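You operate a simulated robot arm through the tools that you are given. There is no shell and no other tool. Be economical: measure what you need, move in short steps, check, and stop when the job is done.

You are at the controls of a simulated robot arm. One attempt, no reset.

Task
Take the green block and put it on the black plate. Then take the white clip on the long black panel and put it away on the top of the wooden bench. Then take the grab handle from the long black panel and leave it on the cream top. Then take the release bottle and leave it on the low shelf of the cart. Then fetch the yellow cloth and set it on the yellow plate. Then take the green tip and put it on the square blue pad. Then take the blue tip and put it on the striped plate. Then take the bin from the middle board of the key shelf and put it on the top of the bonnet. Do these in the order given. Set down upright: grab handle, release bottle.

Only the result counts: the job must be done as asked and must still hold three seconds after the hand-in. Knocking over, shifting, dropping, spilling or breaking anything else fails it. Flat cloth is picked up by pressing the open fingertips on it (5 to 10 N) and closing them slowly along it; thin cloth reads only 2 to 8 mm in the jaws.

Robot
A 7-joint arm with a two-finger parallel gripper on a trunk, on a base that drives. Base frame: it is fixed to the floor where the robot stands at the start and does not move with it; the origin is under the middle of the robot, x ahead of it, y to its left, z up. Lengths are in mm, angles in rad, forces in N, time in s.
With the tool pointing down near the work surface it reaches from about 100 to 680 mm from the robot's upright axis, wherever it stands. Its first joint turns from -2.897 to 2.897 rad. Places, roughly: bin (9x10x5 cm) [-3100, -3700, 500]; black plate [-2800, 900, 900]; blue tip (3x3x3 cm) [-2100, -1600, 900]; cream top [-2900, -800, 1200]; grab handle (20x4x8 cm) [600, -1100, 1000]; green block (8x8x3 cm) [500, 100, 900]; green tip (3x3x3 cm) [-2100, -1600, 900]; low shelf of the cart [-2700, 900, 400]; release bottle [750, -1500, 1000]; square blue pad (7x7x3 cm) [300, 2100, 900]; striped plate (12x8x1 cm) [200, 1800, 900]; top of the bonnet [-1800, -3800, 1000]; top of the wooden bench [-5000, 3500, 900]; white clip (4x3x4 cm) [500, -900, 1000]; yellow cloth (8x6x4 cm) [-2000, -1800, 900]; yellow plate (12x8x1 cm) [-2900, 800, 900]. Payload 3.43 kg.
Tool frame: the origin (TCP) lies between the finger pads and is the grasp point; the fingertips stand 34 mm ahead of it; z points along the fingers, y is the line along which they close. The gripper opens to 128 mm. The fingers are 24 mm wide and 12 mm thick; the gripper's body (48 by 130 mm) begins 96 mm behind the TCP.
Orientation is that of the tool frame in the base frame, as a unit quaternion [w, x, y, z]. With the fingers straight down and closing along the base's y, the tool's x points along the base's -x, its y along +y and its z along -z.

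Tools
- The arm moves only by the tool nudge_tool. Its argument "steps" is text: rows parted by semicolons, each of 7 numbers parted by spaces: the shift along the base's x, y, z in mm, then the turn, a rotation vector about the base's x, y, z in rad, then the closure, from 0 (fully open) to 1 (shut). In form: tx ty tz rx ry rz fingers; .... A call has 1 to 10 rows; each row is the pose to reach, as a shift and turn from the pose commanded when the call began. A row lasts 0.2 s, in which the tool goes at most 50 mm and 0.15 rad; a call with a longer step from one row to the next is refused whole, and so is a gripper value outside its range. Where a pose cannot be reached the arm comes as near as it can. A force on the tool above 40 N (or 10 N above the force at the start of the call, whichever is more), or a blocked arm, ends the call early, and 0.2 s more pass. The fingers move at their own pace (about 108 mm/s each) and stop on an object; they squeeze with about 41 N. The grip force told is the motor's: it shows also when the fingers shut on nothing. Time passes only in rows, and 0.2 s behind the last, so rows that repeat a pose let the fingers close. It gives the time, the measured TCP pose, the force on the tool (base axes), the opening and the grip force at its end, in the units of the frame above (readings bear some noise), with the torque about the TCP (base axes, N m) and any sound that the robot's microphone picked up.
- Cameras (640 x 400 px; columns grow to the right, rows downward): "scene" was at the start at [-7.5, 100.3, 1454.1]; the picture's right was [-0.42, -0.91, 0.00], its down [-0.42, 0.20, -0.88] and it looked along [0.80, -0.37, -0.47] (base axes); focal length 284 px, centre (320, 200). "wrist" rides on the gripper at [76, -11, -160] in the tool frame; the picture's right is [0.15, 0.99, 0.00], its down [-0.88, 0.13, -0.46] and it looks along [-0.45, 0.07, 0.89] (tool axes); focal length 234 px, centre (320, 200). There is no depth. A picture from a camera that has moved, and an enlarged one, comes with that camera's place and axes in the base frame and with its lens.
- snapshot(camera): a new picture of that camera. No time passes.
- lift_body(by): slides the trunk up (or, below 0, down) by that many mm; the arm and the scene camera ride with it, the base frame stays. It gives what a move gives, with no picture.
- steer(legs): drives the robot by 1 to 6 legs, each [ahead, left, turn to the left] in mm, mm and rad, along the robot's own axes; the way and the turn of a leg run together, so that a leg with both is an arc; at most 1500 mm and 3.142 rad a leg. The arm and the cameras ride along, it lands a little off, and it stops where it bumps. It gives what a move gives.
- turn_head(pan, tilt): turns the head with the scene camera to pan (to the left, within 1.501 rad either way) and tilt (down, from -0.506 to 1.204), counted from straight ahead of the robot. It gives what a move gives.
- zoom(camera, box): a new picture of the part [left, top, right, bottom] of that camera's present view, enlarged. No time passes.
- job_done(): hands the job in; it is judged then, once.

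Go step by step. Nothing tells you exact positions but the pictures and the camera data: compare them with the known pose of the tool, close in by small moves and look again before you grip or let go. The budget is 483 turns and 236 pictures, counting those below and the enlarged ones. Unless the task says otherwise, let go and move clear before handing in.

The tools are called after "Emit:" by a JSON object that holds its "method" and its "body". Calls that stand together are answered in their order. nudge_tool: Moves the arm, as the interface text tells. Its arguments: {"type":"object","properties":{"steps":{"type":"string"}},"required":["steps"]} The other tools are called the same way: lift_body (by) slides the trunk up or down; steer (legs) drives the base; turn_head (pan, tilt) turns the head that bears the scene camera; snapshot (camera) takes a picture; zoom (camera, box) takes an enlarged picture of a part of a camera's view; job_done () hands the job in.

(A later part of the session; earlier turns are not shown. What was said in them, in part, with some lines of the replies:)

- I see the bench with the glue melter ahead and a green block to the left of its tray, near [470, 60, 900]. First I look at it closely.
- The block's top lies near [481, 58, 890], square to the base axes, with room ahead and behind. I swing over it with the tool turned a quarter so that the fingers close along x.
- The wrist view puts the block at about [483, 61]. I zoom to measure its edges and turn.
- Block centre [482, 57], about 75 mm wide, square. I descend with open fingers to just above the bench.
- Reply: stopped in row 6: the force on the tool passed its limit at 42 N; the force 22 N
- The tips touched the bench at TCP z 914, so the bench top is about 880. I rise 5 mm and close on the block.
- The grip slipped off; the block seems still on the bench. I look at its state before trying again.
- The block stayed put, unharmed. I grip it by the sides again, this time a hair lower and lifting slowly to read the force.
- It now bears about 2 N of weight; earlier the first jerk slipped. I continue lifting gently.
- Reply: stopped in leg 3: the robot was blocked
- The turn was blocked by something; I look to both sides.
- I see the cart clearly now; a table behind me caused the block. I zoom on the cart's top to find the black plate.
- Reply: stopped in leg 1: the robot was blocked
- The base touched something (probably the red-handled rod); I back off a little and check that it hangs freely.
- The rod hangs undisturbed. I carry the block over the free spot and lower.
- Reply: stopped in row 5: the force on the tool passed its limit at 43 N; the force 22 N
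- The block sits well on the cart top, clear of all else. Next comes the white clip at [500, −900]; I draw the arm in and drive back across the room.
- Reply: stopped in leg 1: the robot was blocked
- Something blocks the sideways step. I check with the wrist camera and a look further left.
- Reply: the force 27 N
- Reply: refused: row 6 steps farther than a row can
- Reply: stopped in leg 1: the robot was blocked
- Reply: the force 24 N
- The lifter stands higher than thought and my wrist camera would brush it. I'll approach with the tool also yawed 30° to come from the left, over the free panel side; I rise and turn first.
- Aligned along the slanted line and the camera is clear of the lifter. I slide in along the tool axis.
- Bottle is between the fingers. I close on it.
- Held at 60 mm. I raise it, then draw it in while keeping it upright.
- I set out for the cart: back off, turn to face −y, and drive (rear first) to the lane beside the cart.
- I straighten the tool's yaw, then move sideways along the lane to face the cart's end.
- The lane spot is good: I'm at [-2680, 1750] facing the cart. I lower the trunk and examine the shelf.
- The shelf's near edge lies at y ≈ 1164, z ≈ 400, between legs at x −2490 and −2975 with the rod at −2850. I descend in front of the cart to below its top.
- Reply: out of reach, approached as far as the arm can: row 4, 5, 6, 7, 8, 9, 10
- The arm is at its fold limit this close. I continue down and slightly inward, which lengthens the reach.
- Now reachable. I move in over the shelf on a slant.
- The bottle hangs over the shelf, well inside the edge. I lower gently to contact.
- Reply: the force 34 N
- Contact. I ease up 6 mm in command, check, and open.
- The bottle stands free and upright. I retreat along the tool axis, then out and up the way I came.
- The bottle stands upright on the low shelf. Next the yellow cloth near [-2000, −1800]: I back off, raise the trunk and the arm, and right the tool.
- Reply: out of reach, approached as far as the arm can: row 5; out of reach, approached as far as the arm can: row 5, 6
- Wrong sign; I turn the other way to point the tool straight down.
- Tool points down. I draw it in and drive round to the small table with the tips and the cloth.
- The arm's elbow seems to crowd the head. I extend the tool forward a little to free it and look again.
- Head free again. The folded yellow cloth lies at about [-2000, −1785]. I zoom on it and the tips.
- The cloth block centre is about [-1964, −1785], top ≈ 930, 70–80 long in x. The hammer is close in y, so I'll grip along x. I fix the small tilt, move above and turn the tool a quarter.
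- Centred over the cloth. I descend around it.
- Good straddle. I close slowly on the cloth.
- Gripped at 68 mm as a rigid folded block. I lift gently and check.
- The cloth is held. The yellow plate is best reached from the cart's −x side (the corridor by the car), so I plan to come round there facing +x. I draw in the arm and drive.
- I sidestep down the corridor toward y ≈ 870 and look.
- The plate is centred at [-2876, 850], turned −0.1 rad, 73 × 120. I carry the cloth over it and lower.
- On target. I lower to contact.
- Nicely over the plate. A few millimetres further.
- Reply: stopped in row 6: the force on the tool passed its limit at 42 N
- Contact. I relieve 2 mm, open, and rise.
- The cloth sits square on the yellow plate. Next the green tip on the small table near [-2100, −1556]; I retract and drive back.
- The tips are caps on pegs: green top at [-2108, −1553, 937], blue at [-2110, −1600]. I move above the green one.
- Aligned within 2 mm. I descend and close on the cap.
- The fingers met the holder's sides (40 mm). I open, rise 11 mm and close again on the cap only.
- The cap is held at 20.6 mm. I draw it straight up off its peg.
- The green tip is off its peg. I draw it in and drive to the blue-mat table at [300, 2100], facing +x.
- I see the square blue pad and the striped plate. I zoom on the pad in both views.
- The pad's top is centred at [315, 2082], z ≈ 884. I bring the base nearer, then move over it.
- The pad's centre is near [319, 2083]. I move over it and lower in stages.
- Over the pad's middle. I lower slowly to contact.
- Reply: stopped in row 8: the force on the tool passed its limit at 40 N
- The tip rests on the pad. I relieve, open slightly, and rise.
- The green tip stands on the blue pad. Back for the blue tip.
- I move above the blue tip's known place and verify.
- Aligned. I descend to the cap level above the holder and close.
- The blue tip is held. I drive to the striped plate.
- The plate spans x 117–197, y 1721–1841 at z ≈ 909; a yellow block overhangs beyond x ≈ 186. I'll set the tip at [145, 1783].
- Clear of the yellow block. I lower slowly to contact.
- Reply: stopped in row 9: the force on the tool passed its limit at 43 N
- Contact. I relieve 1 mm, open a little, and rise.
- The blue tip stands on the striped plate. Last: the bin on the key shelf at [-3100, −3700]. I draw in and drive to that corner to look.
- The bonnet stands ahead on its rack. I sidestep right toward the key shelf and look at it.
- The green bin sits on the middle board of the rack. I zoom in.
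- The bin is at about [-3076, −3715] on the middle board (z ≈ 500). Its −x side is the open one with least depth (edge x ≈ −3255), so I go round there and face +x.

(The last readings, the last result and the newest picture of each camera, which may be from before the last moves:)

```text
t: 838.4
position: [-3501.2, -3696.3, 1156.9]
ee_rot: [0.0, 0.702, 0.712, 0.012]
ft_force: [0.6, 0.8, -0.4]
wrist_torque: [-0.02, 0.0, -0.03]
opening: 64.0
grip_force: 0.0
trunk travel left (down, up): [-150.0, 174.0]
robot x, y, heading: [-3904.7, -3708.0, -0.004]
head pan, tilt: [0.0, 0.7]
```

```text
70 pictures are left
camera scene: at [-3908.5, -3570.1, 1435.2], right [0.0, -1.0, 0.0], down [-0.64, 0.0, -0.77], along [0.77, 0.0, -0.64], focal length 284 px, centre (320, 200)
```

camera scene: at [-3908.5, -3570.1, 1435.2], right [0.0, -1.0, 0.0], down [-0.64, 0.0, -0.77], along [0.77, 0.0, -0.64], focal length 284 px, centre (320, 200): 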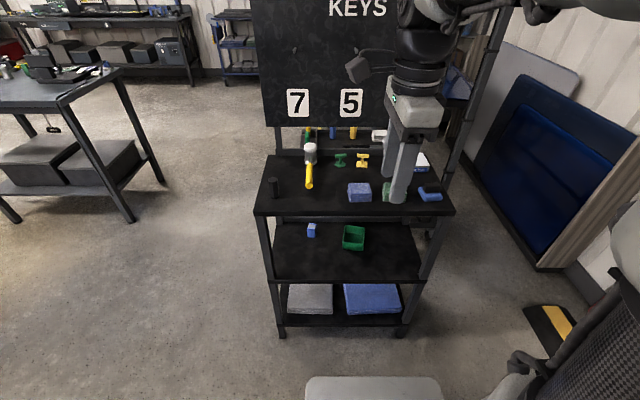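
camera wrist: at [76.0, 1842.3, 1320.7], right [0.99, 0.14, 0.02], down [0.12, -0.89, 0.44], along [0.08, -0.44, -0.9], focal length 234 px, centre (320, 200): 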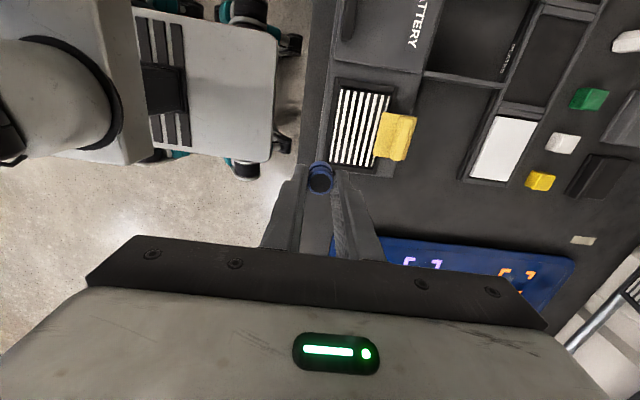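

A clear front view: the bin is on the middle board, at about [-3073, −3711]. I zoom.

Emit:
{"method": "zoom", "body": {"camera": "scene", "box": [290, 205, 420, 290]}}

```text
4.71 times, centred on (355, 248) of scene
camera zoom: at [-3908.5, -3570.1, 1435.2], right [0.0, -1.0, 0.0], down [-0.64, 0.0, -0.77], along [0.77, 0.0, -0.64], focal length 1335 px, centre (155, -24)
```

zoom: 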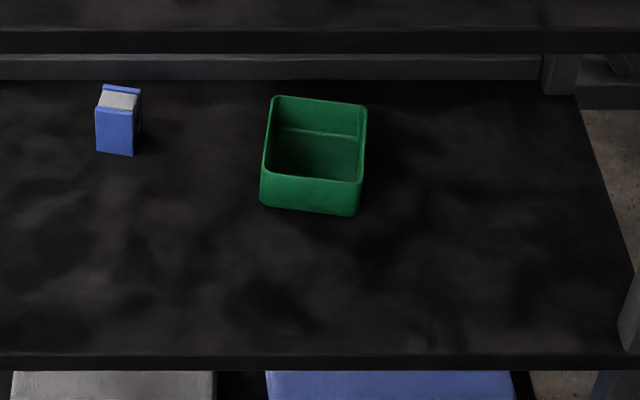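

The bin (yaw ≈ −0.1, centre ≈ [-3067, −3715]) is to be gripped across its 90 mm width with the tool tilted ~55° forward. I extend, turn the tool, lower the trunk, and tilt.

Emit:
{"method": "nudge_tool", "body": {"steps": "15 0 0 0 0 0.145 0; 30 0 0 0 0 0.29 0; 45 0 0 0 0 0.435 0; 60 0 0 0 0 0.58 0; 75 0 0 0 0 0.725 0; 90 0 0 0 0 0.87 0; 105 0 0 0 0 1.015 0; 115 0 0 0 0 1.16 0; 120 0 0 0 0 1.305 0; 120 0 0 0 0 1.45 0"}}

Emit:
{"method": "nudge_tool", "body": {"steps": "0 0 0 -0.0144 -0.1363 0 0; 0 0 0 -0.0288 -0.2726 0 0; 0 0 0 -0.0432 -0.4089 0 0; 0 0 0 -0.0576 -0.5451 0 0; 0 0 0 -0.072 -0.6814 0 0; 0 0 0 -0.0864 -0.8177 0 0; 0 0 0 -0.1008 -0.954 0 0; 0 0 0 -0.1008 -0.954 0 0"}}

Emit:
{"method": "lift_body", "body": {"by": -148}}

Emit:
{"method": "snapshot", "body": {"camera": "wrist"}}

```text
t: 840.6
position: [-3382.9, -3695.9, 1158.7]
ee_rot: [-0.008, 0.053, 0.998, 0.011]
ft_force: [0.2, 0.3, -0.1]
wrist_torque: [0.0, 0.0, 0.0]
opening: 128.1
grip_force: 0.0
trunk travel left (down, up): [-150.0, 174.0]
robot x, y, heading: [-3906.1, -3706.9, -0.001]
head pan, tilt: [0.0, 0.7]
```

```text
t: 842.4
position: [-3384.4, -3698.6, 1158.2]
ee_rot: [0.454, 0.044, 0.89, -0.015]
ft_force: [0.1, 0.5, -0.5]
wrist_torque: [-0.03, -0.02, -0.02]
opening: 127.9
grip_force: 0.0
trunk travel left (down, up): [-150.0, 174.0]
robot x, y, heading: [-3901.4, -3706.2, -0.0]
head pan, tilt: [0.0, 0.7]
```

```text
t: 844.1
position: [-3382.9, -3696.1, 1008.1]
ee_rot: [0.455, 0.044, 0.889, -0.015]
ft_force: [-0.1, 0.5, 0.0]
wrist_torque: [-0.01, 0.03, -0.01]
opening: 128.1
grip_force: 0.0
trunk travel left (down, up): [-2.0, 322.0]
robot x, y, heading: [-3907.0, -3710.1, -0.001]
head pan, tilt: [0.0, 0.7]
```

```text
68 pictures are left
camera wrist: at [-3556.1, -3692.4, 1041.7], right [0.01, 0.99, -0.11], down [0.16, 0.1, 0.98], along [0.99, -0.02, -0.16], focal length 234 px, centre (320, 200)
```

wrist: 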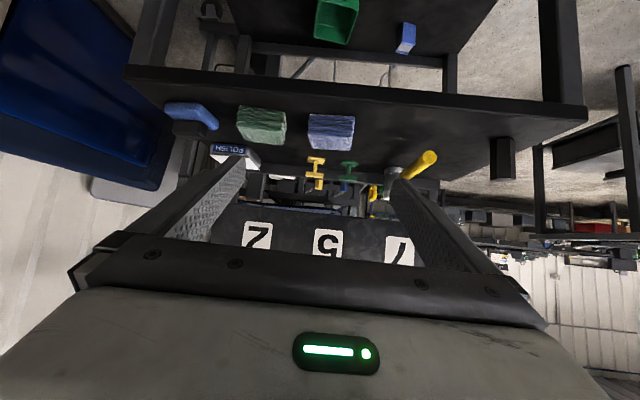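

Tilt reached. I descend in front of the rack to just above the middle board's level.

Emit:
{"method": "nudge_tool", "body": {"steps": "0 0 -40 0 0 0 0; 0 1 -85 0 0 0 0; 0 3 -130 0 0 0 0; 0 5 -175 0 0 0 0; 0 7 -220 0 0 0 0; 0 9 -265 0 0 0 0; 0 11 -310 0 0 0 0; 0 13 -355 0 0 0 0; 0 15 -400 0 0 0 0; 0 16 -440 0 0 0 0"}}

Emit:
{"method": "snapshot", "body": {"camera": "wrist"}}

Emit:
{"method": "snapshot", "body": {"camera": "scene"}}

```text
t: 845.0
position: [-3406.6, -3548.8, 920.3]
ee_rot: [0.461, -0.039, 0.876, 0.133]
ft_force: [-0.1, -0.5, 0.4]
wrist_torque: [0.01, -0.02, 0.03]
opening: 128.3
grip_force: 0.1
trunk travel left (down, up): [-2.0, 322.0]
robot x, y, heading: [-3904.6, -3709.2, 0.002]
head pan, tilt: [0.0, 0.7]
stopped in row 4: the arm was blocked; the commanded pose is now the measured one
```

```text
67 pictures are left
camera wrist: at [-3574.9, -3597.4, 942.1], right [-0.27, 0.96, 0.07], down [0.11, -0.04, 0.99], along [0.96, 0.28, -0.1], focal length 234 px, centre (320, 200)
```

wrist: 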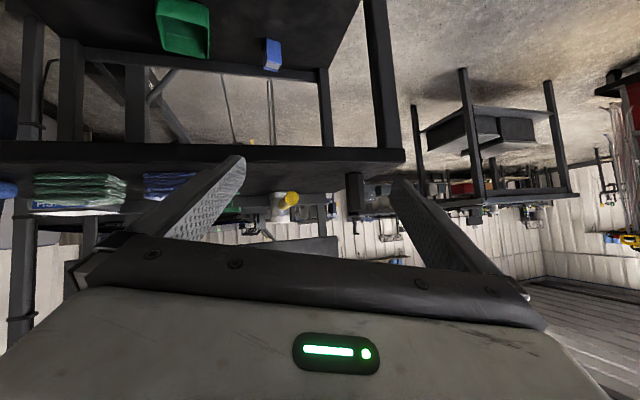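

```text
66 pictures are left
camera scene: at [-3922.4, -3523.7, 1287.7], right [0.55, -0.83, 0.0], down [-0.53, -0.35, -0.77], along [0.64, 0.42, -0.64], focal length 284 px, centre (320, 200)
```

scene: 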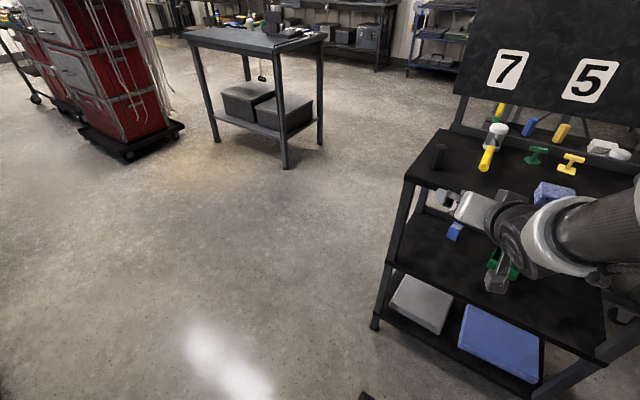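

The elbow folded against the head and blocked. I undo that motion, then extend further forward before going down.

Emit:
{"method": "nudge_tool", "body": {"steps": "8 -45 15 -0.06 0.01 -0.09 0; 16 -90 40 -0.12 0.02 -0.18 0; 24 -135 70 -0.187 0.033 -0.282 0; 24 -147 90 -0.187 0.033 -0.282 0; 60 -147 100 -0.187 0.033 -0.282 0; 90 -147 110 -0.187 0.033 -0.282 0"}}

Emit:
{"method": "snapshot", "body": {"camera": "scene"}}

```text
refused: row 2 steps farther than a row can; nothing moved
```

```text
65 pictures are left
camera scene: at [-3922.4, -3523.7, 1287.7], right [0.55, -0.83, 0.0], down [-0.53, -0.35, -0.77], along [0.64, 0.42, -0.64], focal length 284 px, centre (320, 200)
```

scene: 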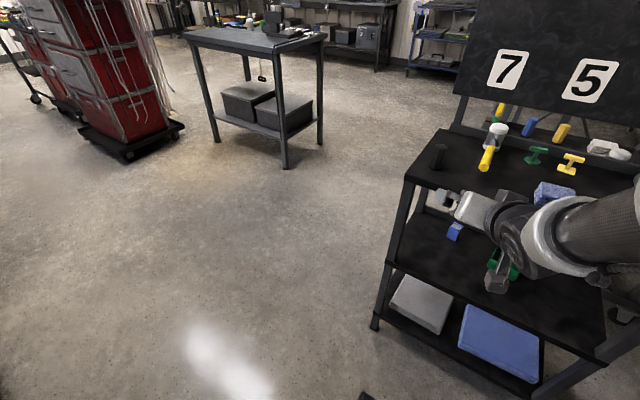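

Emit:
{"method": "steer", "body": {"legs": [[-150, 0, 0]]}}

Emit:
{"method": "nudge_tool", "body": {"steps": "10 -38 12 -0.04 0.007 -0.06 0; 20 -76 24 -0.08 0.014 -0.12 0; 30 -114 36 -0.12 0.021 -0.18 0; 45 -147 50 -0.16 0.028 -0.24 0; 80 -147 70 -0.187 0.033 -0.282 0; 115 -147 90 -0.187 0.033 -0.282 0; 150 -147 90 -0.187 0.033 -0.282 0; 170 -147 90 -0.187 0.033 -0.282 0"}}

Emit:
{"method": "turn_head", "body": {"pan": 0.0, "tilt": 0.6}}

Emit:
{"method": "snapshot", "body": {"camera": "scene"}}

```text
t: 846.3
position: [-3556.3, -3546.8, 920.0]
ee_rot: [0.461, -0.04, 0.876, 0.134]
ft_force: [-0.6, 0.7, -0.4]
wrist_torque: [0.02, -0.01, -0.01]
opening: 127.9
grip_force: 0.1
trunk travel left (down, up): [-2.0, 322.0]
robot x, y, heading: [-4050.9, -3711.0, 0.004]
head pan, tilt: [0.0, 0.7]
```

```text
t: 848.1
position: [-3386.6, -3693.3, 1010.5]
ee_rot: [0.455, 0.042, 0.89, -0.012]
ft_force: [-0.8, -0.1, 0.1]
wrist_torque: [0.02, 0.01, 0.01]
opening: 128.1
grip_force: 0.0
trunk travel left (down, up): [-2.0, 322.0]
robot x, y, heading: [-4049.5, -3711.4, 0.001]
head pan, tilt: [0.0, 0.7]
```

```text
t: 848.8
position: [-3386.9, -3689.9, 1010.9]
ee_rot: [0.455, 0.04, 0.889, -0.013]
ft_force: [0.4, -0.6, 0.0]
wrist_torque: [0.01, 0.0, -0.02]
opening: 127.9
grip_force: 0.1
trunk travel left (down, up): [-2.0, 322.0]
robot x, y, heading: [-4050.8, -3710.0, 0.003]
head pan, tilt: [0.0, 0.6]
```

```text
64 pictures are left
camera scene: at [-4054.4, -3570.2, 1295.7], right [0.0, -1.0, 0.0], down [-0.57, 0.0, -0.82], along [0.82, 0.0, -0.57], focal length 284 px, centre (320, 200)
```

scene: 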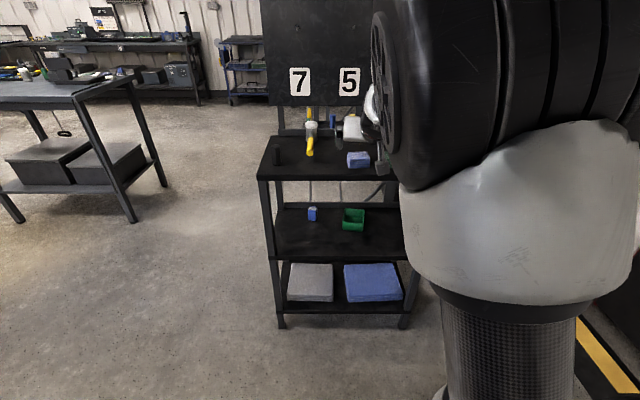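

Head free now, with the arm well extended. I descend again.

Emit:
{"method": "nudge_tool", "body": {"steps": "0 0 -35 0 0 0 0; 0 2 -75 0 0 0 0; 0 3 -115 0 0 0 0; 0 4 -155 0 0 0 0; 0 5 -195 0 0 0 0; 0 6 -230 0 0 0 0"}}

Emit:
{"method": "nudge_tool", "body": {"steps": "0 0 -35 0 0 0 0; 0 1 -75 0 0 0 0; 0 2 -115 0 0 0 0; 0 3 -155 0 0 0 0; 0 3 -190 0 0 0 0; 0 3 -215 0 0 0 0; 0 3 -215 0 0 0 0"}}

Emit:
{"method": "snapshot", "body": {"camera": "wrist"}}

Emit:
{"method": "snapshot", "body": {"camera": "scene"}}

```text
t: 850.2
position: [-3386.1, -3687.3, 780.9]
ee_rot: [0.456, 0.042, 0.889, -0.012]
ft_force: [0.0, 0.4, 0.5]
wrist_torque: [-0.04, 0.02, 0.02]
opening: 127.7
grip_force: 0.0
out of reach, approached as far as the arm can: row 2
trunk travel left (down, up): [-2.0, 322.0]
robot x, y, heading: [-4051.9, -3709.0, 0.002]
head pan, tilt: [0.0, 0.6]
```

```text
t: 851.8
position: [-3372.0, -3690.7, 595.2]
ee_rot: [0.441, 0.041, 0.897, -0.01]
ft_force: [0.4, 0.2, 0.8]
wrist_torque: [-0.03, -0.01, 0.02]
opening: 128.0
grip_force: 0.0
out of reach, approached as far as the arm can: row 5, 6, 7
trunk travel left (down, up): [-2.0, 322.0]
robot x, y, heading: [-4049.2, -3708.9, 0.002]
head pan, tilt: [0.0, 0.6]
```

```text
63 pictures are left
camera wrist: at [-3544.0, -3688.2, 632.0], right [-0.01, 1.0, -0.1], down [0.19, 0.1, 0.98], along [0.98, -0.01, -0.19], focal length 234 px, centre (320, 200)
```

wrist: 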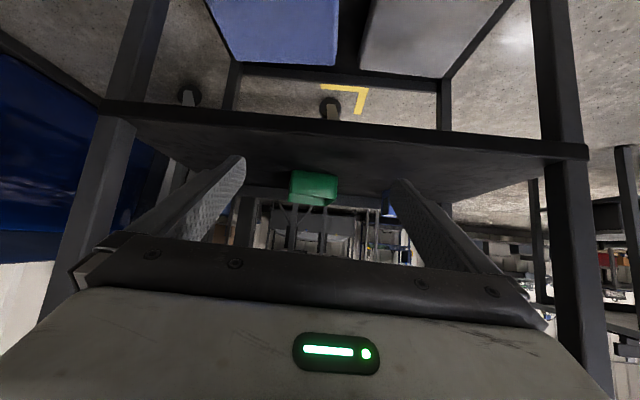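

```text
62 pictures are left
camera scene: at [-4054.5, -3570.2, 1295.8], right [0.0, -1.0, 0.0], down [-0.56, 0.0, -0.83], along [0.83, 0.0, -0.56], focal length 284 px, centre (320, 200)
```

scene: 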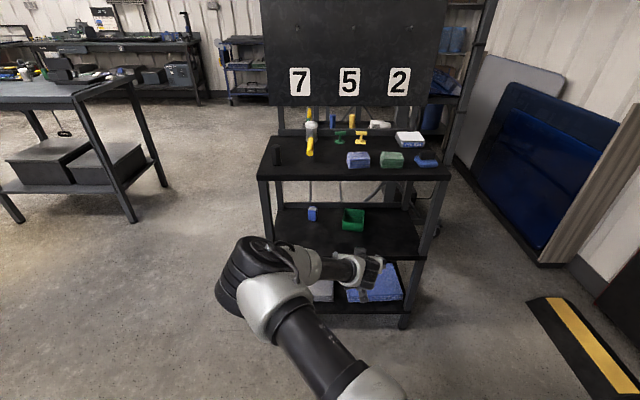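

The arm is near a limit with this tilt at low height; a 45° tilt suffices for clearance. I reduce the tilt and go down.

Emit:
{"method": "nudge_tool", "body": {"steps": "0 0 5 0.007 0.07 0 0; 0 0 5 0.014 0.14 0 0; 0 0 -10 0.014 0.14 0 0; 0 0 -25 0.014 0.14 0 0; 0 0 -38 0.014 0.14 0 0; 0 0 -38 0.014 0.14 0 0"}}

Emit:
{"method": "snapshot", "body": {"camera": "wrist"}}

```text
t: 853.2
position: [-3372.5, -3690.8, 557.8]
ee_rot: [0.391, 0.044, 0.919, -0.01]
ft_force: [-0.4, 0.6, -0.7]
wrist_torque: [-0.01, -0.04, 0.02]
opening: 128.1
grip_force: 0.0
trunk travel left (down, up): [-2.0, 322.0]
robot x, y, heading: [-4052.2, -3706.3, -0.0]
head pan, tilt: [0.0, 0.6]
```

```text
61 pictures are left
camera wrist: at [-3539.1, -3687.3, 612.8], right [-0.01, 1.0, -0.09], down [0.29, 0.09, 0.95], along [0.96, -0.01, -0.29], focal length 234 px, centre (320, 200)
```

wrist: 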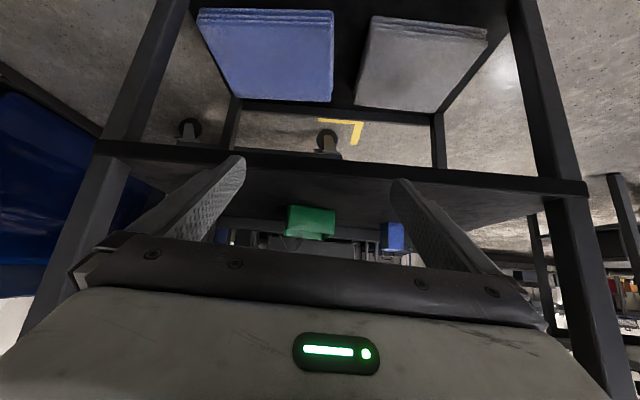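

Reached z 558 with 46° tilt. I drive forward to bring the open fingers toward the bin.

Emit:
{"method": "steer", "body": {"legs": [[185, -18, 0]]}}

Emit:
{"method": "snapshot", "body": {"camera": "wrist"}}

Emit:
{"method": "snapshot", "body": {"camera": "scene"}}

```text
t: 854.8
position: [-3187.7, -3709.4, 557.7]
ee_rot: [0.392, 0.045, 0.919, -0.011]
ft_force: [0.5, 0.4, -0.4]
wrist_torque: [-0.01, 0.01, -0.02]
opening: 127.9
grip_force: 0.1
trunk travel left (down, up): [-2.0, 322.0]
robot x, y, heading: [-3867.5, -3726.6, 0.004]
head pan, tilt: [0.0, 0.6]
```

```text
60 pictures are left
camera wrist: at [-3354.5, -3705.3, 613.0], right [-0.01, 1.0, -0.09], down [0.29, 0.09, 0.95], along [0.96, -0.02, -0.29], focal length 234 px, centre (320, 200)
```

wrist: 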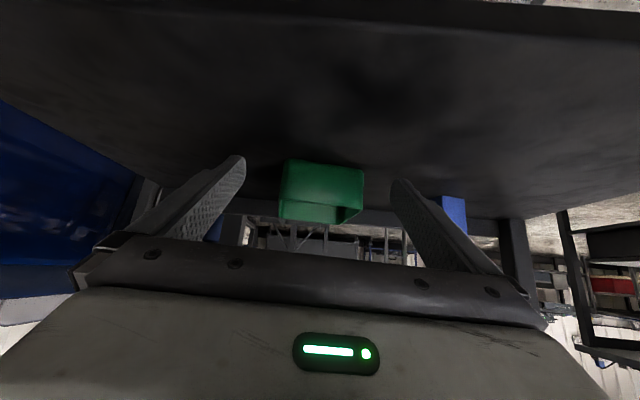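

```text
59 pictures are left
camera scene: at [-3869.7, -3587.8, 1295.8], right [0.0, -1.0, 0.0], down [-0.56, 0.0, -0.83], along [0.83, 0.0, -0.56], focal length 284 px, centre (320, 200)
```

scene: 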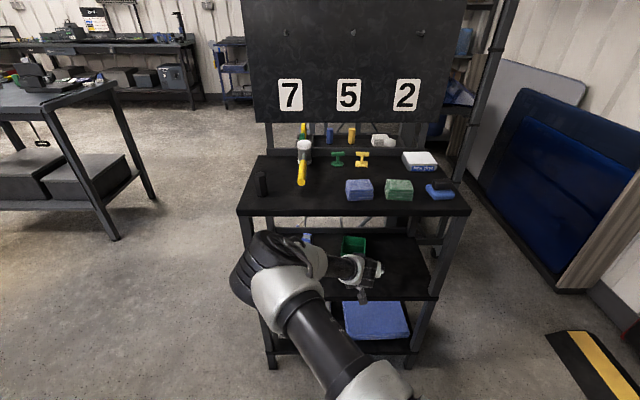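

The bin is centred between the fingers. But my wrist joint lies off to the left, near the rack's edge; I zoom to judge its clearance before going on.

Emit:
{"method": "zoom", "body": {"camera": "scene", "box": [200, 190, 460, 390]}}

```text
2.00 times, centred on (330, 290) of scene
camera zoom: at [-3869.7, -3587.8, 1295.8], right [0.0, -1.0, 0.0], down [-0.56, 0.0, -0.83], along [0.83, 0.0, -0.56], focal length 567 px, centre (300, 20)
```

zoom: 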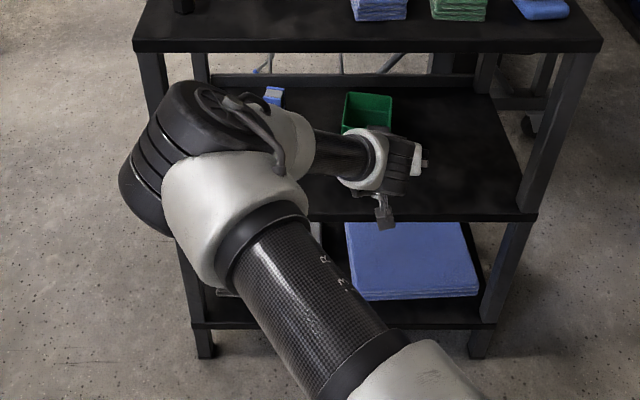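

The big joint at left is the elbow, still ~200 mm clear of the rack. I lower 15 mm and drive in the last 100 mm.

Emit:
{"method": "nudge_tool", "body": {"steps": "0 0 -8 0 0 0 0; 0 0 -15 0 0 0 0; 0 0 -15 0 0 0 0"}}

Emit:
{"method": "steer", "body": {"legs": [[60, -2, 0]]}}

Emit:
{"method": "snapshot", "body": {"camera": "wrist"}}

```text
t: 855.5
position: [-3186.3, -3709.1, 541.2]
ee_rot: [0.392, 0.045, 0.919, -0.011]
ft_force: [0.6, 1.1, 0.1]
wrist_torque: [-0.03, 0.02, 0.01]
opening: 128.1
grip_force: 0.1
trunk travel left (down, up): [-2.0, 322.0]
robot x, y, heading: [-3864.6, -3725.2, 0.001]
head pan, tilt: [0.0, 0.6]
```

```text
t: 856.5
position: [-3128.1, -3710.6, 541.5]
ee_rot: [0.391, 0.044, 0.919, -0.011]
ft_force: [-0.6, 0.8, -0.1]
wrist_torque: [-0.04, 0.0, -0.06]
opening: 127.9
grip_force: 0.1
trunk travel left (down, up): [-2.0, 322.0]
robot x, y, heading: [-3807.2, -3729.2, -0.001]
head pan, tilt: [0.0, 0.6]
```

```text
57 pictures are left
camera wrist: at [-3294.9, -3707.2, 598.1], right [-0.01, 1.0, -0.09], down [0.29, 0.09, 0.95], along [0.96, -0.02, -0.29], focal length 234 px, centre (320, 200)
```

wrist: 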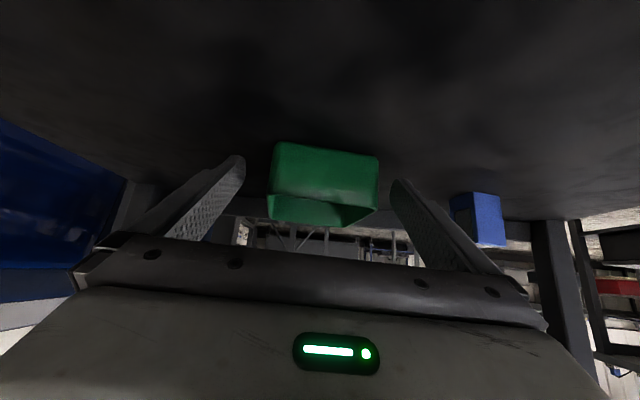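

Well aligned. Another 45 mm forward.

Emit:
{"method": "steer", "body": {"legs": [[45, 2, 0]]}}

Emit:
{"method": "snapshot", "body": {"camera": "wrist"}}

Emit:
{"method": "snapshot", "body": {"camera": "scene"}}

```text
t: 857.4
position: [-3082.9, -3708.6, 542.6]
ee_rot: [0.392, 0.045, 0.919, -0.011]
ft_force: [-1.0, 0.1, 0.0]
wrist_torque: [-0.02, -0.01, 0.0]
opening: 127.9
grip_force: 0.2
trunk travel left (down, up): [-2.0, 322.0]
robot x, y, heading: [-3766.6, -3725.8, 0.003]
head pan, tilt: [0.0, 0.6]
```

```text
56 pictures are left
camera wrist: at [-3250.3, -3705.1, 598.1], right [-0.01, 1.0, -0.09], down [0.29, 0.09, 0.95], along [0.96, -0.02, -0.29], focal length 234 px, centre (320, 200)
```

wrist: 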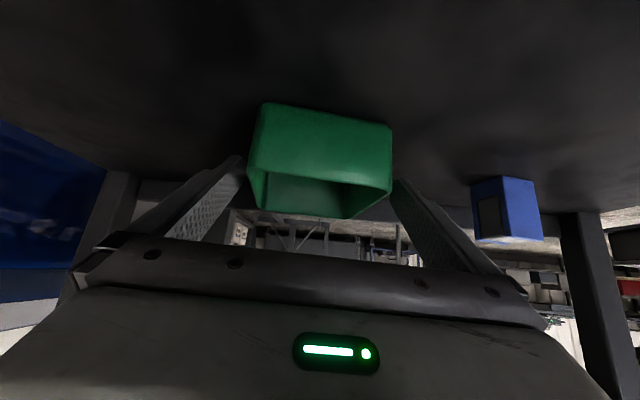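

```text
55 pictures are left
camera scene: at [-3765.3, -3587.7, 1295.8], right [0.0, -1.0, 0.0], down [-0.56, 0.0, -0.83], along [0.83, 0.0, -0.56], focal length 284 px, centre (320, 200)
```

scene: 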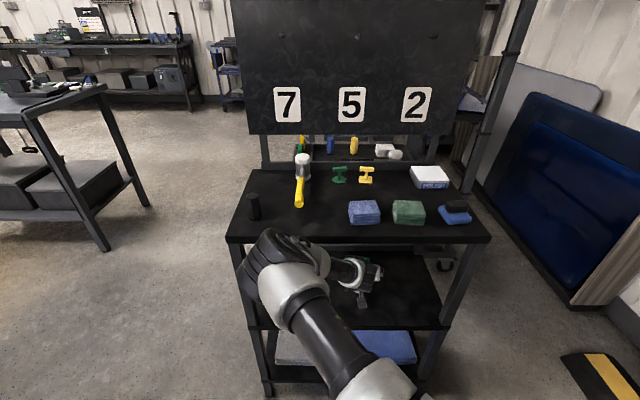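

The fingers straddle the bin. I lower 5 mm and close gently.

Emit:
{"method": "nudge_tool", "body": {"steps": "0 0 -5 0 0 0 0; 0 0 -5 0 0 0 0.1; 0 0 -5 0 0 0 0.18; 0 0 -5 0 0 0 0.25; 0 0 -5 0 0 0 0.32; 0 0 -5 0 0 0 0.5; 0 0 -5 0 0 0 1; 0 0 -5 0 0 0 1"}}

Emit:
{"method": "snapshot", "body": {"camera": "wrist"}}

```text
t: 859.2
position: [-3082.7, -3708.4, 536.4]
ee_rot: [0.392, 0.044, 0.919, -0.01]
ft_force: [0.2, -0.9, -0.4]
wrist_torque: [-0.07, 0.0, -0.01]
opening: 89.3
grip_force: 41.6
trunk travel left (down, up): [-2.0, 322.0]
robot x, y, heading: [-3765.7, -3723.9, 0.006]
head pan, tilt: [0.0, 0.6]
```

```text
54 pictures are left
camera wrist: at [-3250.2, -3705.1, 593.1], right [-0.01, 1.0, -0.09], down [0.29, 0.09, 0.95], along [0.96, -0.02, -0.29], focal length 234 px, centre (320, 200)
```

wrist: 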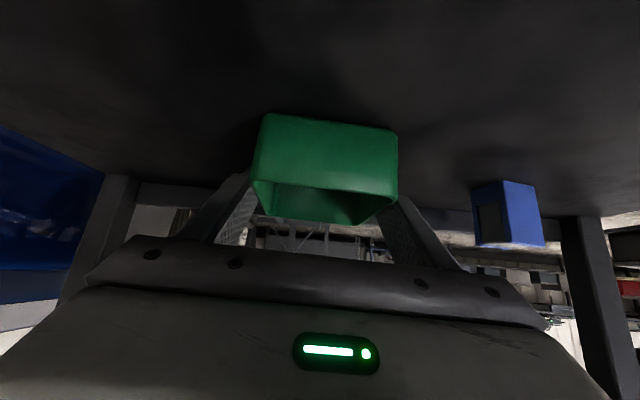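

Gripped at 89 mm. I lift 12 mm only (roof above) and check the load.

Emit:
{"method": "nudge_tool", "body": {"steps": "0 0 2 0 0 0 1; 0 0 4 0 0 0 1; 0 0 7 0 0 0 1; 0 0 10 0 0 0 1; 0 0 13 0 0 0 1; 0 0 13 0 0 0 1"}}

Emit:
{"method": "snapshot", "body": {"camera": "wrist"}}

```text
t: 860.6
position: [-3082.9, -3709.9, 550.2]
ee_rot: [0.391, 0.045, 0.919, -0.011]
ft_force: [-0.6, 0.2, -0.6]
wrist_torque: [-0.02, -0.02, 0.01]
opening: 89.1
grip_force: 41.6
trunk travel left (down, up): [-2.0, 322.0]
robot x, y, heading: [-3762.3, -3723.6, 0.001]
head pan, tilt: [0.0, 0.6]
```

```text
53 pictures are left
camera wrist: at [-3250.4, -3705.6, 606.1], right [-0.01, 1.0, -0.09], down [0.29, 0.09, 0.95], along [0.96, -0.02, -0.29], focal length 234 px, centre (320, 200)
```

wrist: 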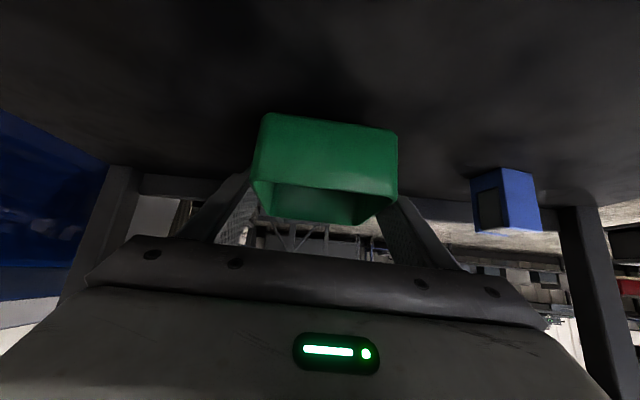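

The bin is held. I back straight out of the rack, then raise the trunk.

Emit:
{"method": "steer", "body": {"legs": [[-350, 0, 0]]}}

Emit:
{"method": "lift_body", "body": {"by": 320}}

Emit:
{"method": "snapshot", "body": {"camera": "wrist"}}

Emit:
{"method": "snapshot", "body": {"camera": "scene"}}

```text
t: 862.9
position: [-3433.3, -3710.1, 551.0]
ee_rot: [0.392, 0.044, 0.919, -0.01]
ft_force: [-0.2, 0.9, -0.4]
wrist_torque: [0.01, 0.01, 0.0]
opening: 89.2
grip_force: 41.2
trunk travel left (down, up): [-2.0, 322.0]
robot x, y, heading: [-4110.9, -3725.8, 0.005]
head pan, tilt: [0.0, 0.6]
```

```text
t: 866.1
position: [-3433.7, -3709.0, 870.4]
ee_rot: [0.392, 0.044, 0.919, -0.01]
ft_force: [0.1, 0.3, -0.4]
wrist_torque: [-0.03, -0.05, 0.01]
opening: 89.3
grip_force: 40.6
trunk travel left (down, up): [-322.0, 2.0]
robot x, y, heading: [-4115.0, -3726.3, -0.0]
head pan, tilt: [0.0, 0.6]
```

```text
52 pictures are left
camera wrist: at [-3601.5, -3705.7, 926.0], right [-0.01, 1.0, -0.09], down [0.29, 0.09, 0.95], along [0.96, -0.01, -0.29], focal length 234 px, centre (320, 200)
```

wrist: 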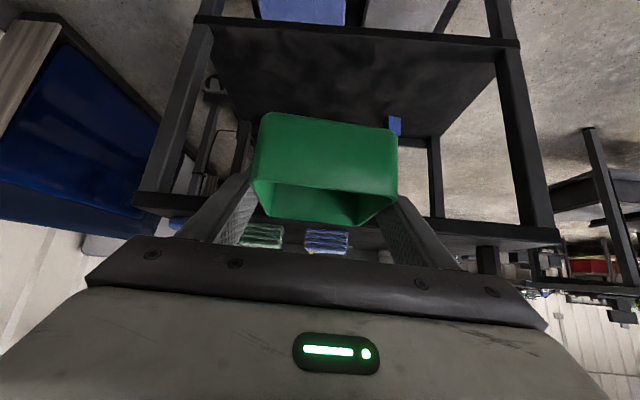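

```text
51 pictures are left
camera scene: at [-4116.3, -3588.1, 1615.7], right [0.0, -1.0, 0.0], down [-0.56, 0.0, -0.83], along [0.83, 0.0, -0.56], focal length 284 px, centre (320, 200)
```

scene: 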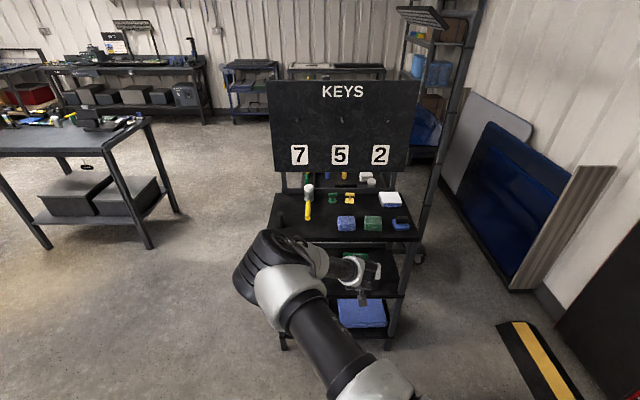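

I raise the arm further while well clear of everything.

Emit:
{"method": "nudge_tool", "body": {"steps": "0 0 10 0 0 0 1; 0 0 35 0 0 0 1; 0 0 65 0 0 0 1; 0 0 95 0 0 0 1; 0 0 125 0 0 0 1; 0 0 155 0 0 0 1; 0 0 185 0 0 0 1; 0 0 210 0 0 0 1; 0 0 225 0 0 0 1; 0 0 230 0 0 0 1"}}

Emit:
{"method": "snapshot", "body": {"camera": "scene"}}

```text
t: 868.3
position: [-3434.4, -3708.1, 1099.6]
ee_rot: [0.392, 0.045, 0.919, -0.011]
ft_force: [-0.4, -0.7, -0.7]
wrist_torque: [0.02, 0.0, 0.0]
opening: 89.0
grip_force: 41.1
trunk travel left (down, up): [-322.0, 2.0]
robot x, y, heading: [-4111.7, -3725.9, 0.005]
head pan, tilt: [0.0, 0.6]
```

```text
50 pictures are left
camera scene: at [-4116.4, -3588.2, 1615.8], right [0.0, -1.0, 0.0], down [-0.56, 0.0, -0.83], along [0.83, 0.0, -0.56], focal length 284 px, centre (320, 200)
```

scene: 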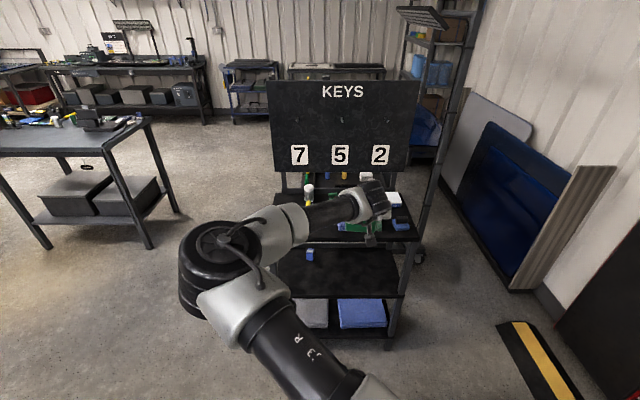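

The bin is at a safe height. I drive out between rack and car, facing +x, into the corridor north of the bonnet stand.

Emit:
{"method": "steer", "body": {"legs": [[150, 0, 0], [0, 450, 0], [0, 440, 0]]}}

Emit:
{"method": "steer", "body": {"legs": [[1000, 0, 0], [900, 0, 0]]}}

Emit:
{"method": "snapshot", "body": {"camera": "scene"}}

```text
t: 878.3
position: [-3292.9, -2812.9, 1098.9]
ee_rot: [0.392, 0.037, 0.919, -0.007]
ft_force: [-0.5, 0.3, -0.9]
wrist_torque: [0.01, 0.04, 0.01]
opening: 89.3
grip_force: 41.4
trunk travel left (down, up): [-322.0, 2.0]
robot x, y, heading: [-3969.4, -2840.7, 0.013]
head pan, tilt: [0.0, 0.6]
stopped in leg 3: the robot was blocked; the commanded pose is now the measured one
```

```text
t: 887.8
position: [-1394.6, -2785.9, 1099.7]
ee_rot: [0.392, 0.036, 0.919, -0.007]
ft_force: [-0.6, 0.0, -0.9]
wrist_torque: [-0.01, 0.02, -0.01]
opening: 89.2
grip_force: 41.2
trunk travel left (down, up): [-322.0, 2.0]
robot x, y, heading: [-2072.6, -2817.2, 0.022]
head pan, tilt: [0.0, 0.6]
```

```text
49 pictures are left
camera scene: at [-2079.2, -2677.4, 1615.8], right [0.02, -1.0, 0.0], down [-0.56, -0.01, -0.82], along [0.82, 0.02, -0.57], focal length 284 px, centre (320, 200)
```

scene: 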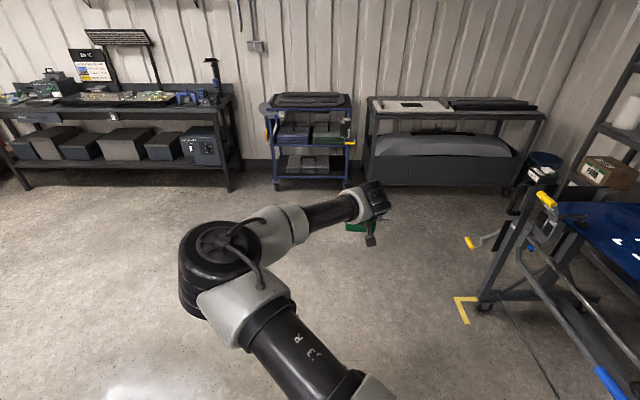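

I raise a bit more for margin, then turn right to face the bonnet.

Emit:
{"method": "nudge_tool", "body": {"steps": "0 0 10 0 0 0 1; 0 0 25 0 0 0 1; 0 0 40 0 0 0 1; 0 0 45 0 0 0 1"}}

Emit:
{"method": "steer", "body": {"legs": [[100, 0, 0], [0, 0, -1.593]]}}

Emit:
{"method": "turn_head", "body": {"pan": 0.0, "tilt": 0.7}}

Emit:
{"method": "snapshot", "body": {"camera": "scene"}}

Emit:
{"method": "snapshot", "body": {"camera": "wrist"}}

```text
t: 888.8
position: [-1395.2, -2786.0, 1145.1]
ee_rot: [0.391, 0.037, 0.919, -0.007]
ft_force: [0.0, -0.4, -1.5]
wrist_torque: [0.02, 0.04, 0.03]
opening: 89.2
grip_force: 40.6
trunk travel left (down, up): [-322.0, 2.0]
robot x, y, heading: [-2077.8, -2818.8, 0.018]
head pan, tilt: [0.0, 0.6]
```

```text
t: 894.0
position: [-1962.2, -3495.3, 1144.2]
ee_rot: [0.267, 0.684, 0.615, -0.286]
ft_force: [0.1, 0.5, -1.7]
wrist_torque: [0.01, -0.01, -0.02]
opening: 89.1
grip_force: 41.0
trunk travel left (down, up): [-322.0, 2.0]
robot x, y, heading: [-1976.3, -2816.2, -1.579]
head pan, tilt: [0.0, 0.6]
```

```text
t: 894.6
position: [-1961.0, -3494.5, 1144.1]
ee_rot: [0.269, 0.684, 0.616, -0.285]
ft_force: [-0.3, -0.2, -1.1]
wrist_torque: [0.0, -0.03, 0.01]
opening: 89.2
grip_force: 40.7
trunk travel left (down, up): [-322.0, 2.0]
robot x, y, heading: [-1974.2, -2814.1, -1.574]
head pan, tilt: [0.0, 0.7]
```

```text
48 pictures are left
camera scene: at [-1834.4, -2811.3, 1607.2], right [-1.0, 0.01, 0.0], down [0.0, 0.64, -0.77], along [-0.01, -0.77, -0.64], focal length 284 px, centre (320, 200)
```

scene: 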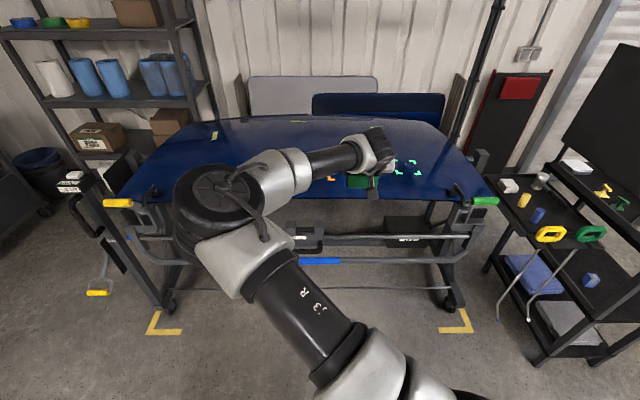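

```text
47 pictures are left
camera wrist: at [-1956.7, -3326.2, 1200.7], right [1.0, 0.0, -0.09], down [0.09, -0.29, 0.95], along [-0.02, -0.96, -0.29], focal length 234 px, centre (320, 200)
```

wrist: 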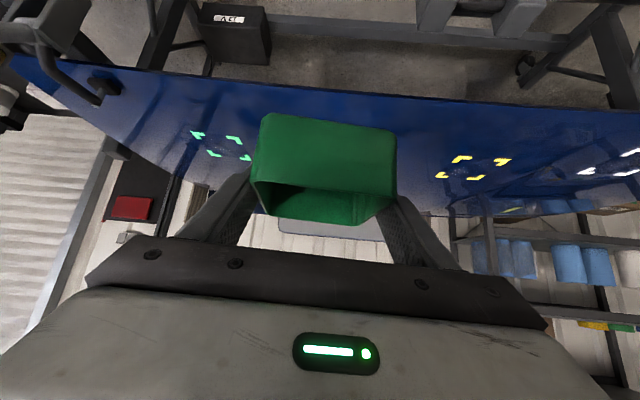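

I'm facing the bonnet. I drive forward so that the bin comes over its middle part, then look.

Emit:
{"method": "steer", "body": {"legs": [[280, 20, 0]]}}

Emit:
{"method": "snapshot", "body": {"camera": "scene"}}

Emit:
{"method": "snapshot", "body": {"camera": "wrist"}}

```text
t: 896.6
position: [-1942.6, -3775.5, 1144.1]
ee_rot: [0.269, 0.683, 0.616, -0.285]
ft_force: [0.0, 0.2, 0.7]
wrist_torque: [-0.01, 0.01, -0.01]
opening: 89.3
grip_force: 40.9
trunk travel left (down, up): [-322.0, 2.0]
robot x, y, heading: [-1956.7, -3090.8, -1.579]
head pan, tilt: [0.0, 0.7]
```

```text
46 pictures are left
camera scene: at [-1816.3, -3091.7, 1607.1], right [-1.0, 0.01, 0.0], down [0.0, 0.64, -0.76], along [0.0, -0.76, -0.64], focal length 284 px, centre (320, 200)
```

scene: 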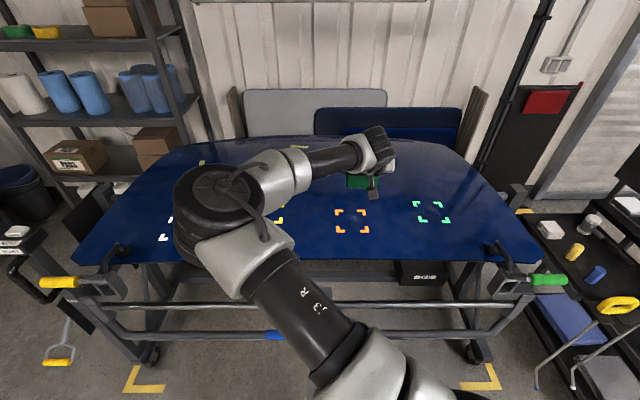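

```text
45 pictures are left
camera wrist: at [-1938.2, -3606.6, 1200.5], right [1.0, 0.0, -0.09], down [0.09, -0.29, 0.95], along [-0.02, -0.96, -0.29], focal length 234 px, centre (320, 200)
```

wrist: 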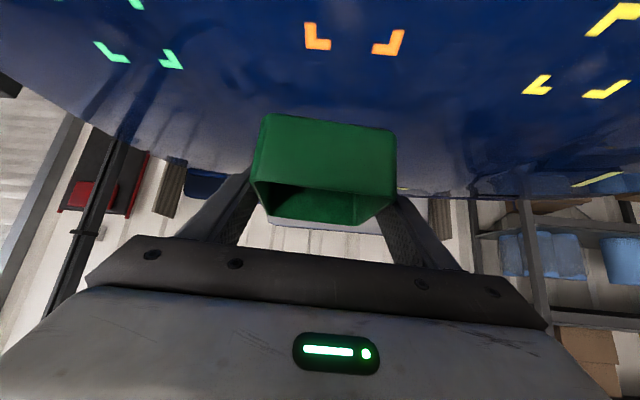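

The hood surface near the orange marks is around z 910–950. I move to about y = −3870, nearer the hood's middle, and lower in stages.

Emit:
{"method": "steer", "body": {"legs": [[70, 0, 0]]}}

Emit:
{"method": "nudge_tool", "body": {"steps": "0 -5 -10 0 0 0 1; 0 -12 -30 0 0 0 1; 0 -20 -55 0 0 0 1; 0 -27 -75 0 0 0 1; 0 -30 -95 0 0 0 1; 0 -30 -110 0 0 0 1; 0 -30 -120 0 0 0 1"}}

Emit:
{"method": "snapshot", "body": {"camera": "wrist"}}

Emit:
{"method": "zoom", "body": {"camera": "scene", "box": [280, 100, 460, 260]}}

```text
t: 897.6
position: [-1944.8, -3845.3, 1143.3]
ee_rot: [0.268, 0.684, 0.615, -0.285]
ft_force: [-0.1, -0.3, -0.4]
wrist_torque: [0.02, -0.03, 0.01]
opening: 89.3
grip_force: 40.8
trunk travel left (down, up): [-322.0, 2.0]
robot x, y, heading: [-1960.8, -3160.2, -1.58]
head pan, tilt: [0.0, 0.7]
```

```text
t: 899.2
position: [-1945.2, -3875.5, 1022.8]
ee_rot: [0.268, 0.684, 0.615, -0.286]
ft_force: [-0.5, 0.9, -0.4]
wrist_torque: [0.01, -0.07, 0.01]
opening: 89.1
grip_force: 40.9
trunk travel left (down, up): [-322.0, 2.0]
robot x, y, heading: [-1954.9, -3161.6, -1.576]
head pan, tilt: [0.0, 0.7]
```

```text
44 pictures are left
camera wrist: at [-1939.6, -3706.1, 1080.4], right [1.0, 0.0, -0.09], down [0.09, -0.29, 0.95], along [-0.02, -0.96, -0.29], focal length 234 px, centre (320, 200)
```

wrist: 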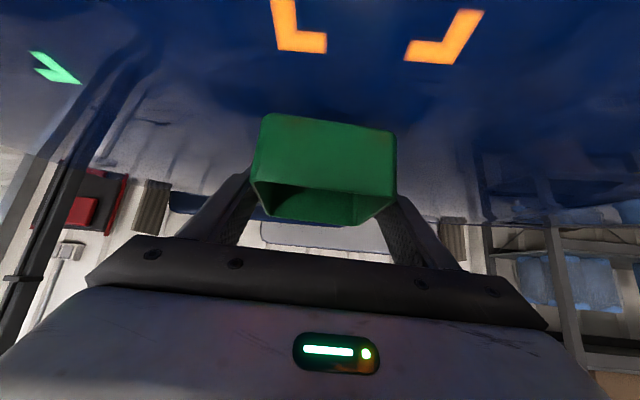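

```text
2.50 times, centred on (370, 180) of scene
camera zoom: at [-1816.8, -3161.3, 1607.2], right [-1.0, 0.01, 0.0], down [0.0, 0.64, -0.76], along [-0.01, -0.76, -0.64], focal length 709 px, centre (195, 250)
```

zoom: 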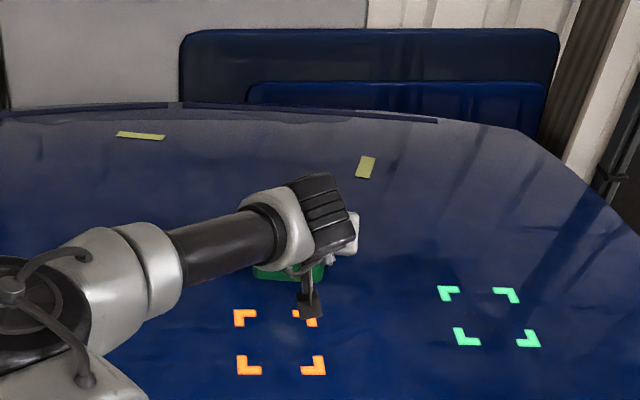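

The bin is about 40 mm above the hood, behind the orange marks. I lower slowly to contact.

Emit:
{"method": "nudge_tool", "body": {"steps": "0 0 -6 0 0 0 1; 0 0 -12 0 0 0 1; 0 0 -17 0 0 0 1; 0 0 -21 0 0 0 1; 0 0 -24 0 0 0 1; 0 0 -27 0 0 0 1; 0 0 -30 0 0 0 1; 0 0 -33 0 0 0 1; 0 0 -36 0 0 0 1"}}

```text
t: 901.2
position: [-1943.4, -3874.2, 989.6]
ee_rot: [0.269, 0.684, 0.615, -0.286]
ft_force: [-0.1, 0.2, 2.3]
wrist_torque: [-0.03, -0.12, -0.02]
opening: 89.4
grip_force: 41.1
trunk travel left (down, up): [-322.0, 2.0]
robot x, y, heading: [-1957.1, -3160.4, -1.58]
head pan, tilt: [0.0, 0.7]
```

First light touch. A little further to settle.

Emit:
{"method": "nudge_tool", "body": {"steps": "0 0 -2 0 0 0 1; 0 0 -4 0 0 0 1; 0 0 -4 0 0 0 1"}}

Emit:
{"method": "snapshot", "body": {"camera": "wrist"}}

```text
t: 902.0
position: [-1944.3, -3873.7, 989.2]
ee_rot: [0.271, 0.683, 0.614, -0.287]
ft_force: [-0.3, 0.7, 24.0]
wrist_torque: [-0.37, -0.4, -0.02]
opening: 89.3
grip_force: 41.1
trunk travel left (down, up): [-322.0, 2.0]
robot x, y, heading: [-1956.7, -3161.4, -1.583]
head pan, tilt: [0.0, 0.7]
```

```text
42 pictures are left
camera wrist: at [-1939.0, -3705.7, 1043.8], right [1.0, 0.0, -0.09], down [0.09, -0.29, 0.95], along [-0.02, -0.96, -0.28], focal length 234 px, centre (320, 200)
```

wrist: 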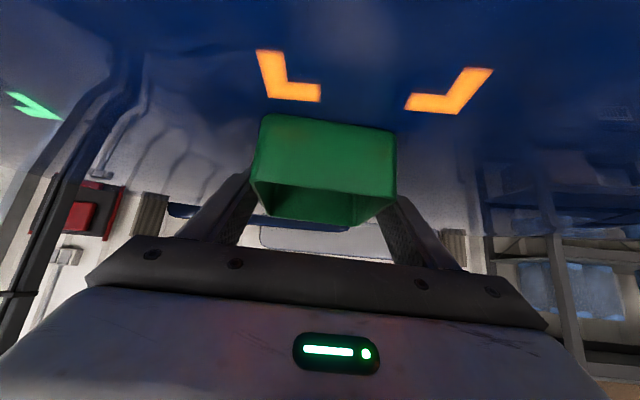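

Firm contact. I relieve, open gently, and look.

Emit:
{"method": "nudge_tool", "body": {"steps": "0 0 2 0 0 0 1; 0 0 4 0 0 0 1; 0 0 4 0 0 0 0.29; 0 0 4 0 0 0 0.26; 0 0 4 0 0 0 0.22; 0 0 4 0 0 0 0.16; 0 0 4 0 0 0 0.08; 0 0 4 0 0 0 0.08"}}

Emit:
{"method": "snapshot", "body": {"camera": "wrist"}}

```text
t: 903.8
position: [-1942.2, -3873.8, 988.7]
ee_rot: [0.268, 0.684, 0.616, -0.285]
ft_force: [0.0, -0.3, 0.4]
wrist_torque: [0.05, -0.02, -0.03]
opening: 117.6
grip_force: 0.1
trunk travel left (down, up): [-322.0, 2.0]
robot x, y, heading: [-1957.4, -3164.4, -1.579]
head pan, tilt: [0.0, 0.7]
```

```text
41 pictures are left
camera wrist: at [-1938.5, -3706.1, 1044.8], right [1.0, 0.0, -0.09], down [0.09, -0.29, 0.95], along [-0.02, -0.96, -0.29], focal length 234 px, centre (320, 200)
```

wrist: 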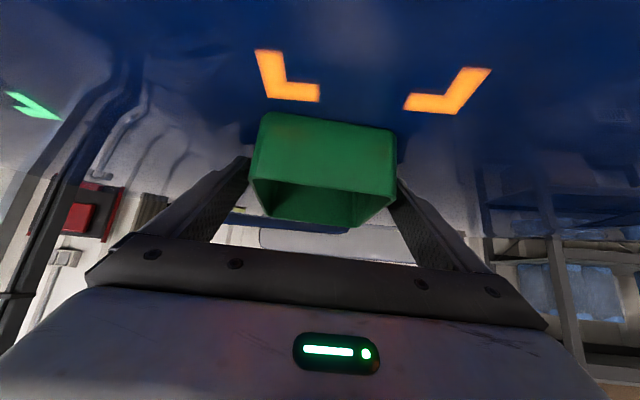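

The bin stays put. I retreat along the tool axis and then back off the base.

Emit:
{"method": "nudge_tool", "body": {"steps": "0 8 8 0 0 0 0.05; 0 22 22 0 0 0 0.05; 0 45 43 0 0 0 0.05; 0 70 67 0 0 0 0.05; 0 95 92 0 0 0 0.05; 0 115 125 0 0 0 0.05; 0 115 150 0 0 0 0.05"}}

Emit:
{"method": "steer", "body": {"legs": [[-250, 0, 0]]}}

Emit:
{"method": "snapshot", "body": {"camera": "scene"}}

Emit:
{"method": "snapshot", "body": {"camera": "wrist"}}

```text
t: 905.4
position: [-1943.1, -3759.0, 1137.3]
ee_rot: [0.268, 0.684, 0.615, -0.286]
ft_force: [0.8, -0.5, -0.6]
wrist_torque: [-0.03, -0.03, 0.05]
opening: 121.8
grip_force: 0.0
trunk travel left (down, up): [-322.0, 2.0]
robot x, y, heading: [-1956.3, -3161.7, -1.575]
head pan, tilt: [0.0, 0.7]
```

```text
t: 907.2
position: [-1941.9, -3509.2, 1138.1]
ee_rot: [0.269, 0.684, 0.615, -0.285]
ft_force: [0.1, -0.4, 0.1]
wrist_torque: [-0.01, -0.02, 0.03]
opening: 121.5
grip_force: 0.0
trunk travel left (down, up): [-322.0, 2.0]
robot x, y, heading: [-1955.4, -2910.9, -1.577]
head pan, tilt: [0.0, 0.7]
```

```text
40 pictures are left
camera scene: at [-1815.1, -2911.1, 1607.2], right [-1.0, 0.01, 0.0], down [0.0, 0.64, -0.77], along [-0.01, -0.77, -0.64], focal length 284 px, centre (320, 200)
```

scene: 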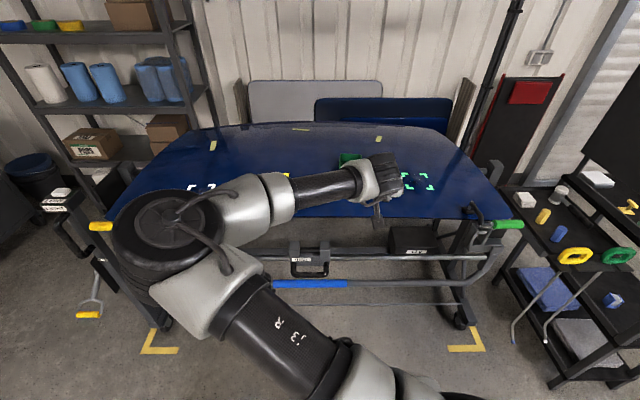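

```text
39 pictures are left
camera wrist: at [-1936.6, -3341.1, 1194.2], right [1.0, 0.0, -0.09], down [0.09, -0.29, 0.95], along [-0.02, -0.96, -0.29], focal length 234 px, centre (320, 200)
```

wrist: 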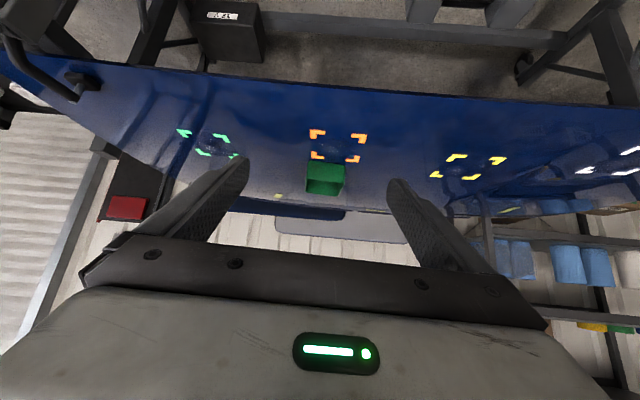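

All eight items are placed, and the bin rests steadily on the bonnet with the gripper well clear. I hand the job in.

Emit:
{"method": "job_done", "body": {}}

```text
The job is handed in.
```

I handed the job in with all eight items moved in the order given. The grab handle and release bottle were set down upright, and each item was still in place when I last looked at it.

- **Black plate:** I took "black plate" to mean the black top of the cart, because I saw no separate black plate near [-2800, 900].
- **Bumps:** the base touched things a few times while driving: a table, a car and the cart. While gripping the green tip, the fingers also briefly pressed on its holder. I saw nothing knocked over or shifted.
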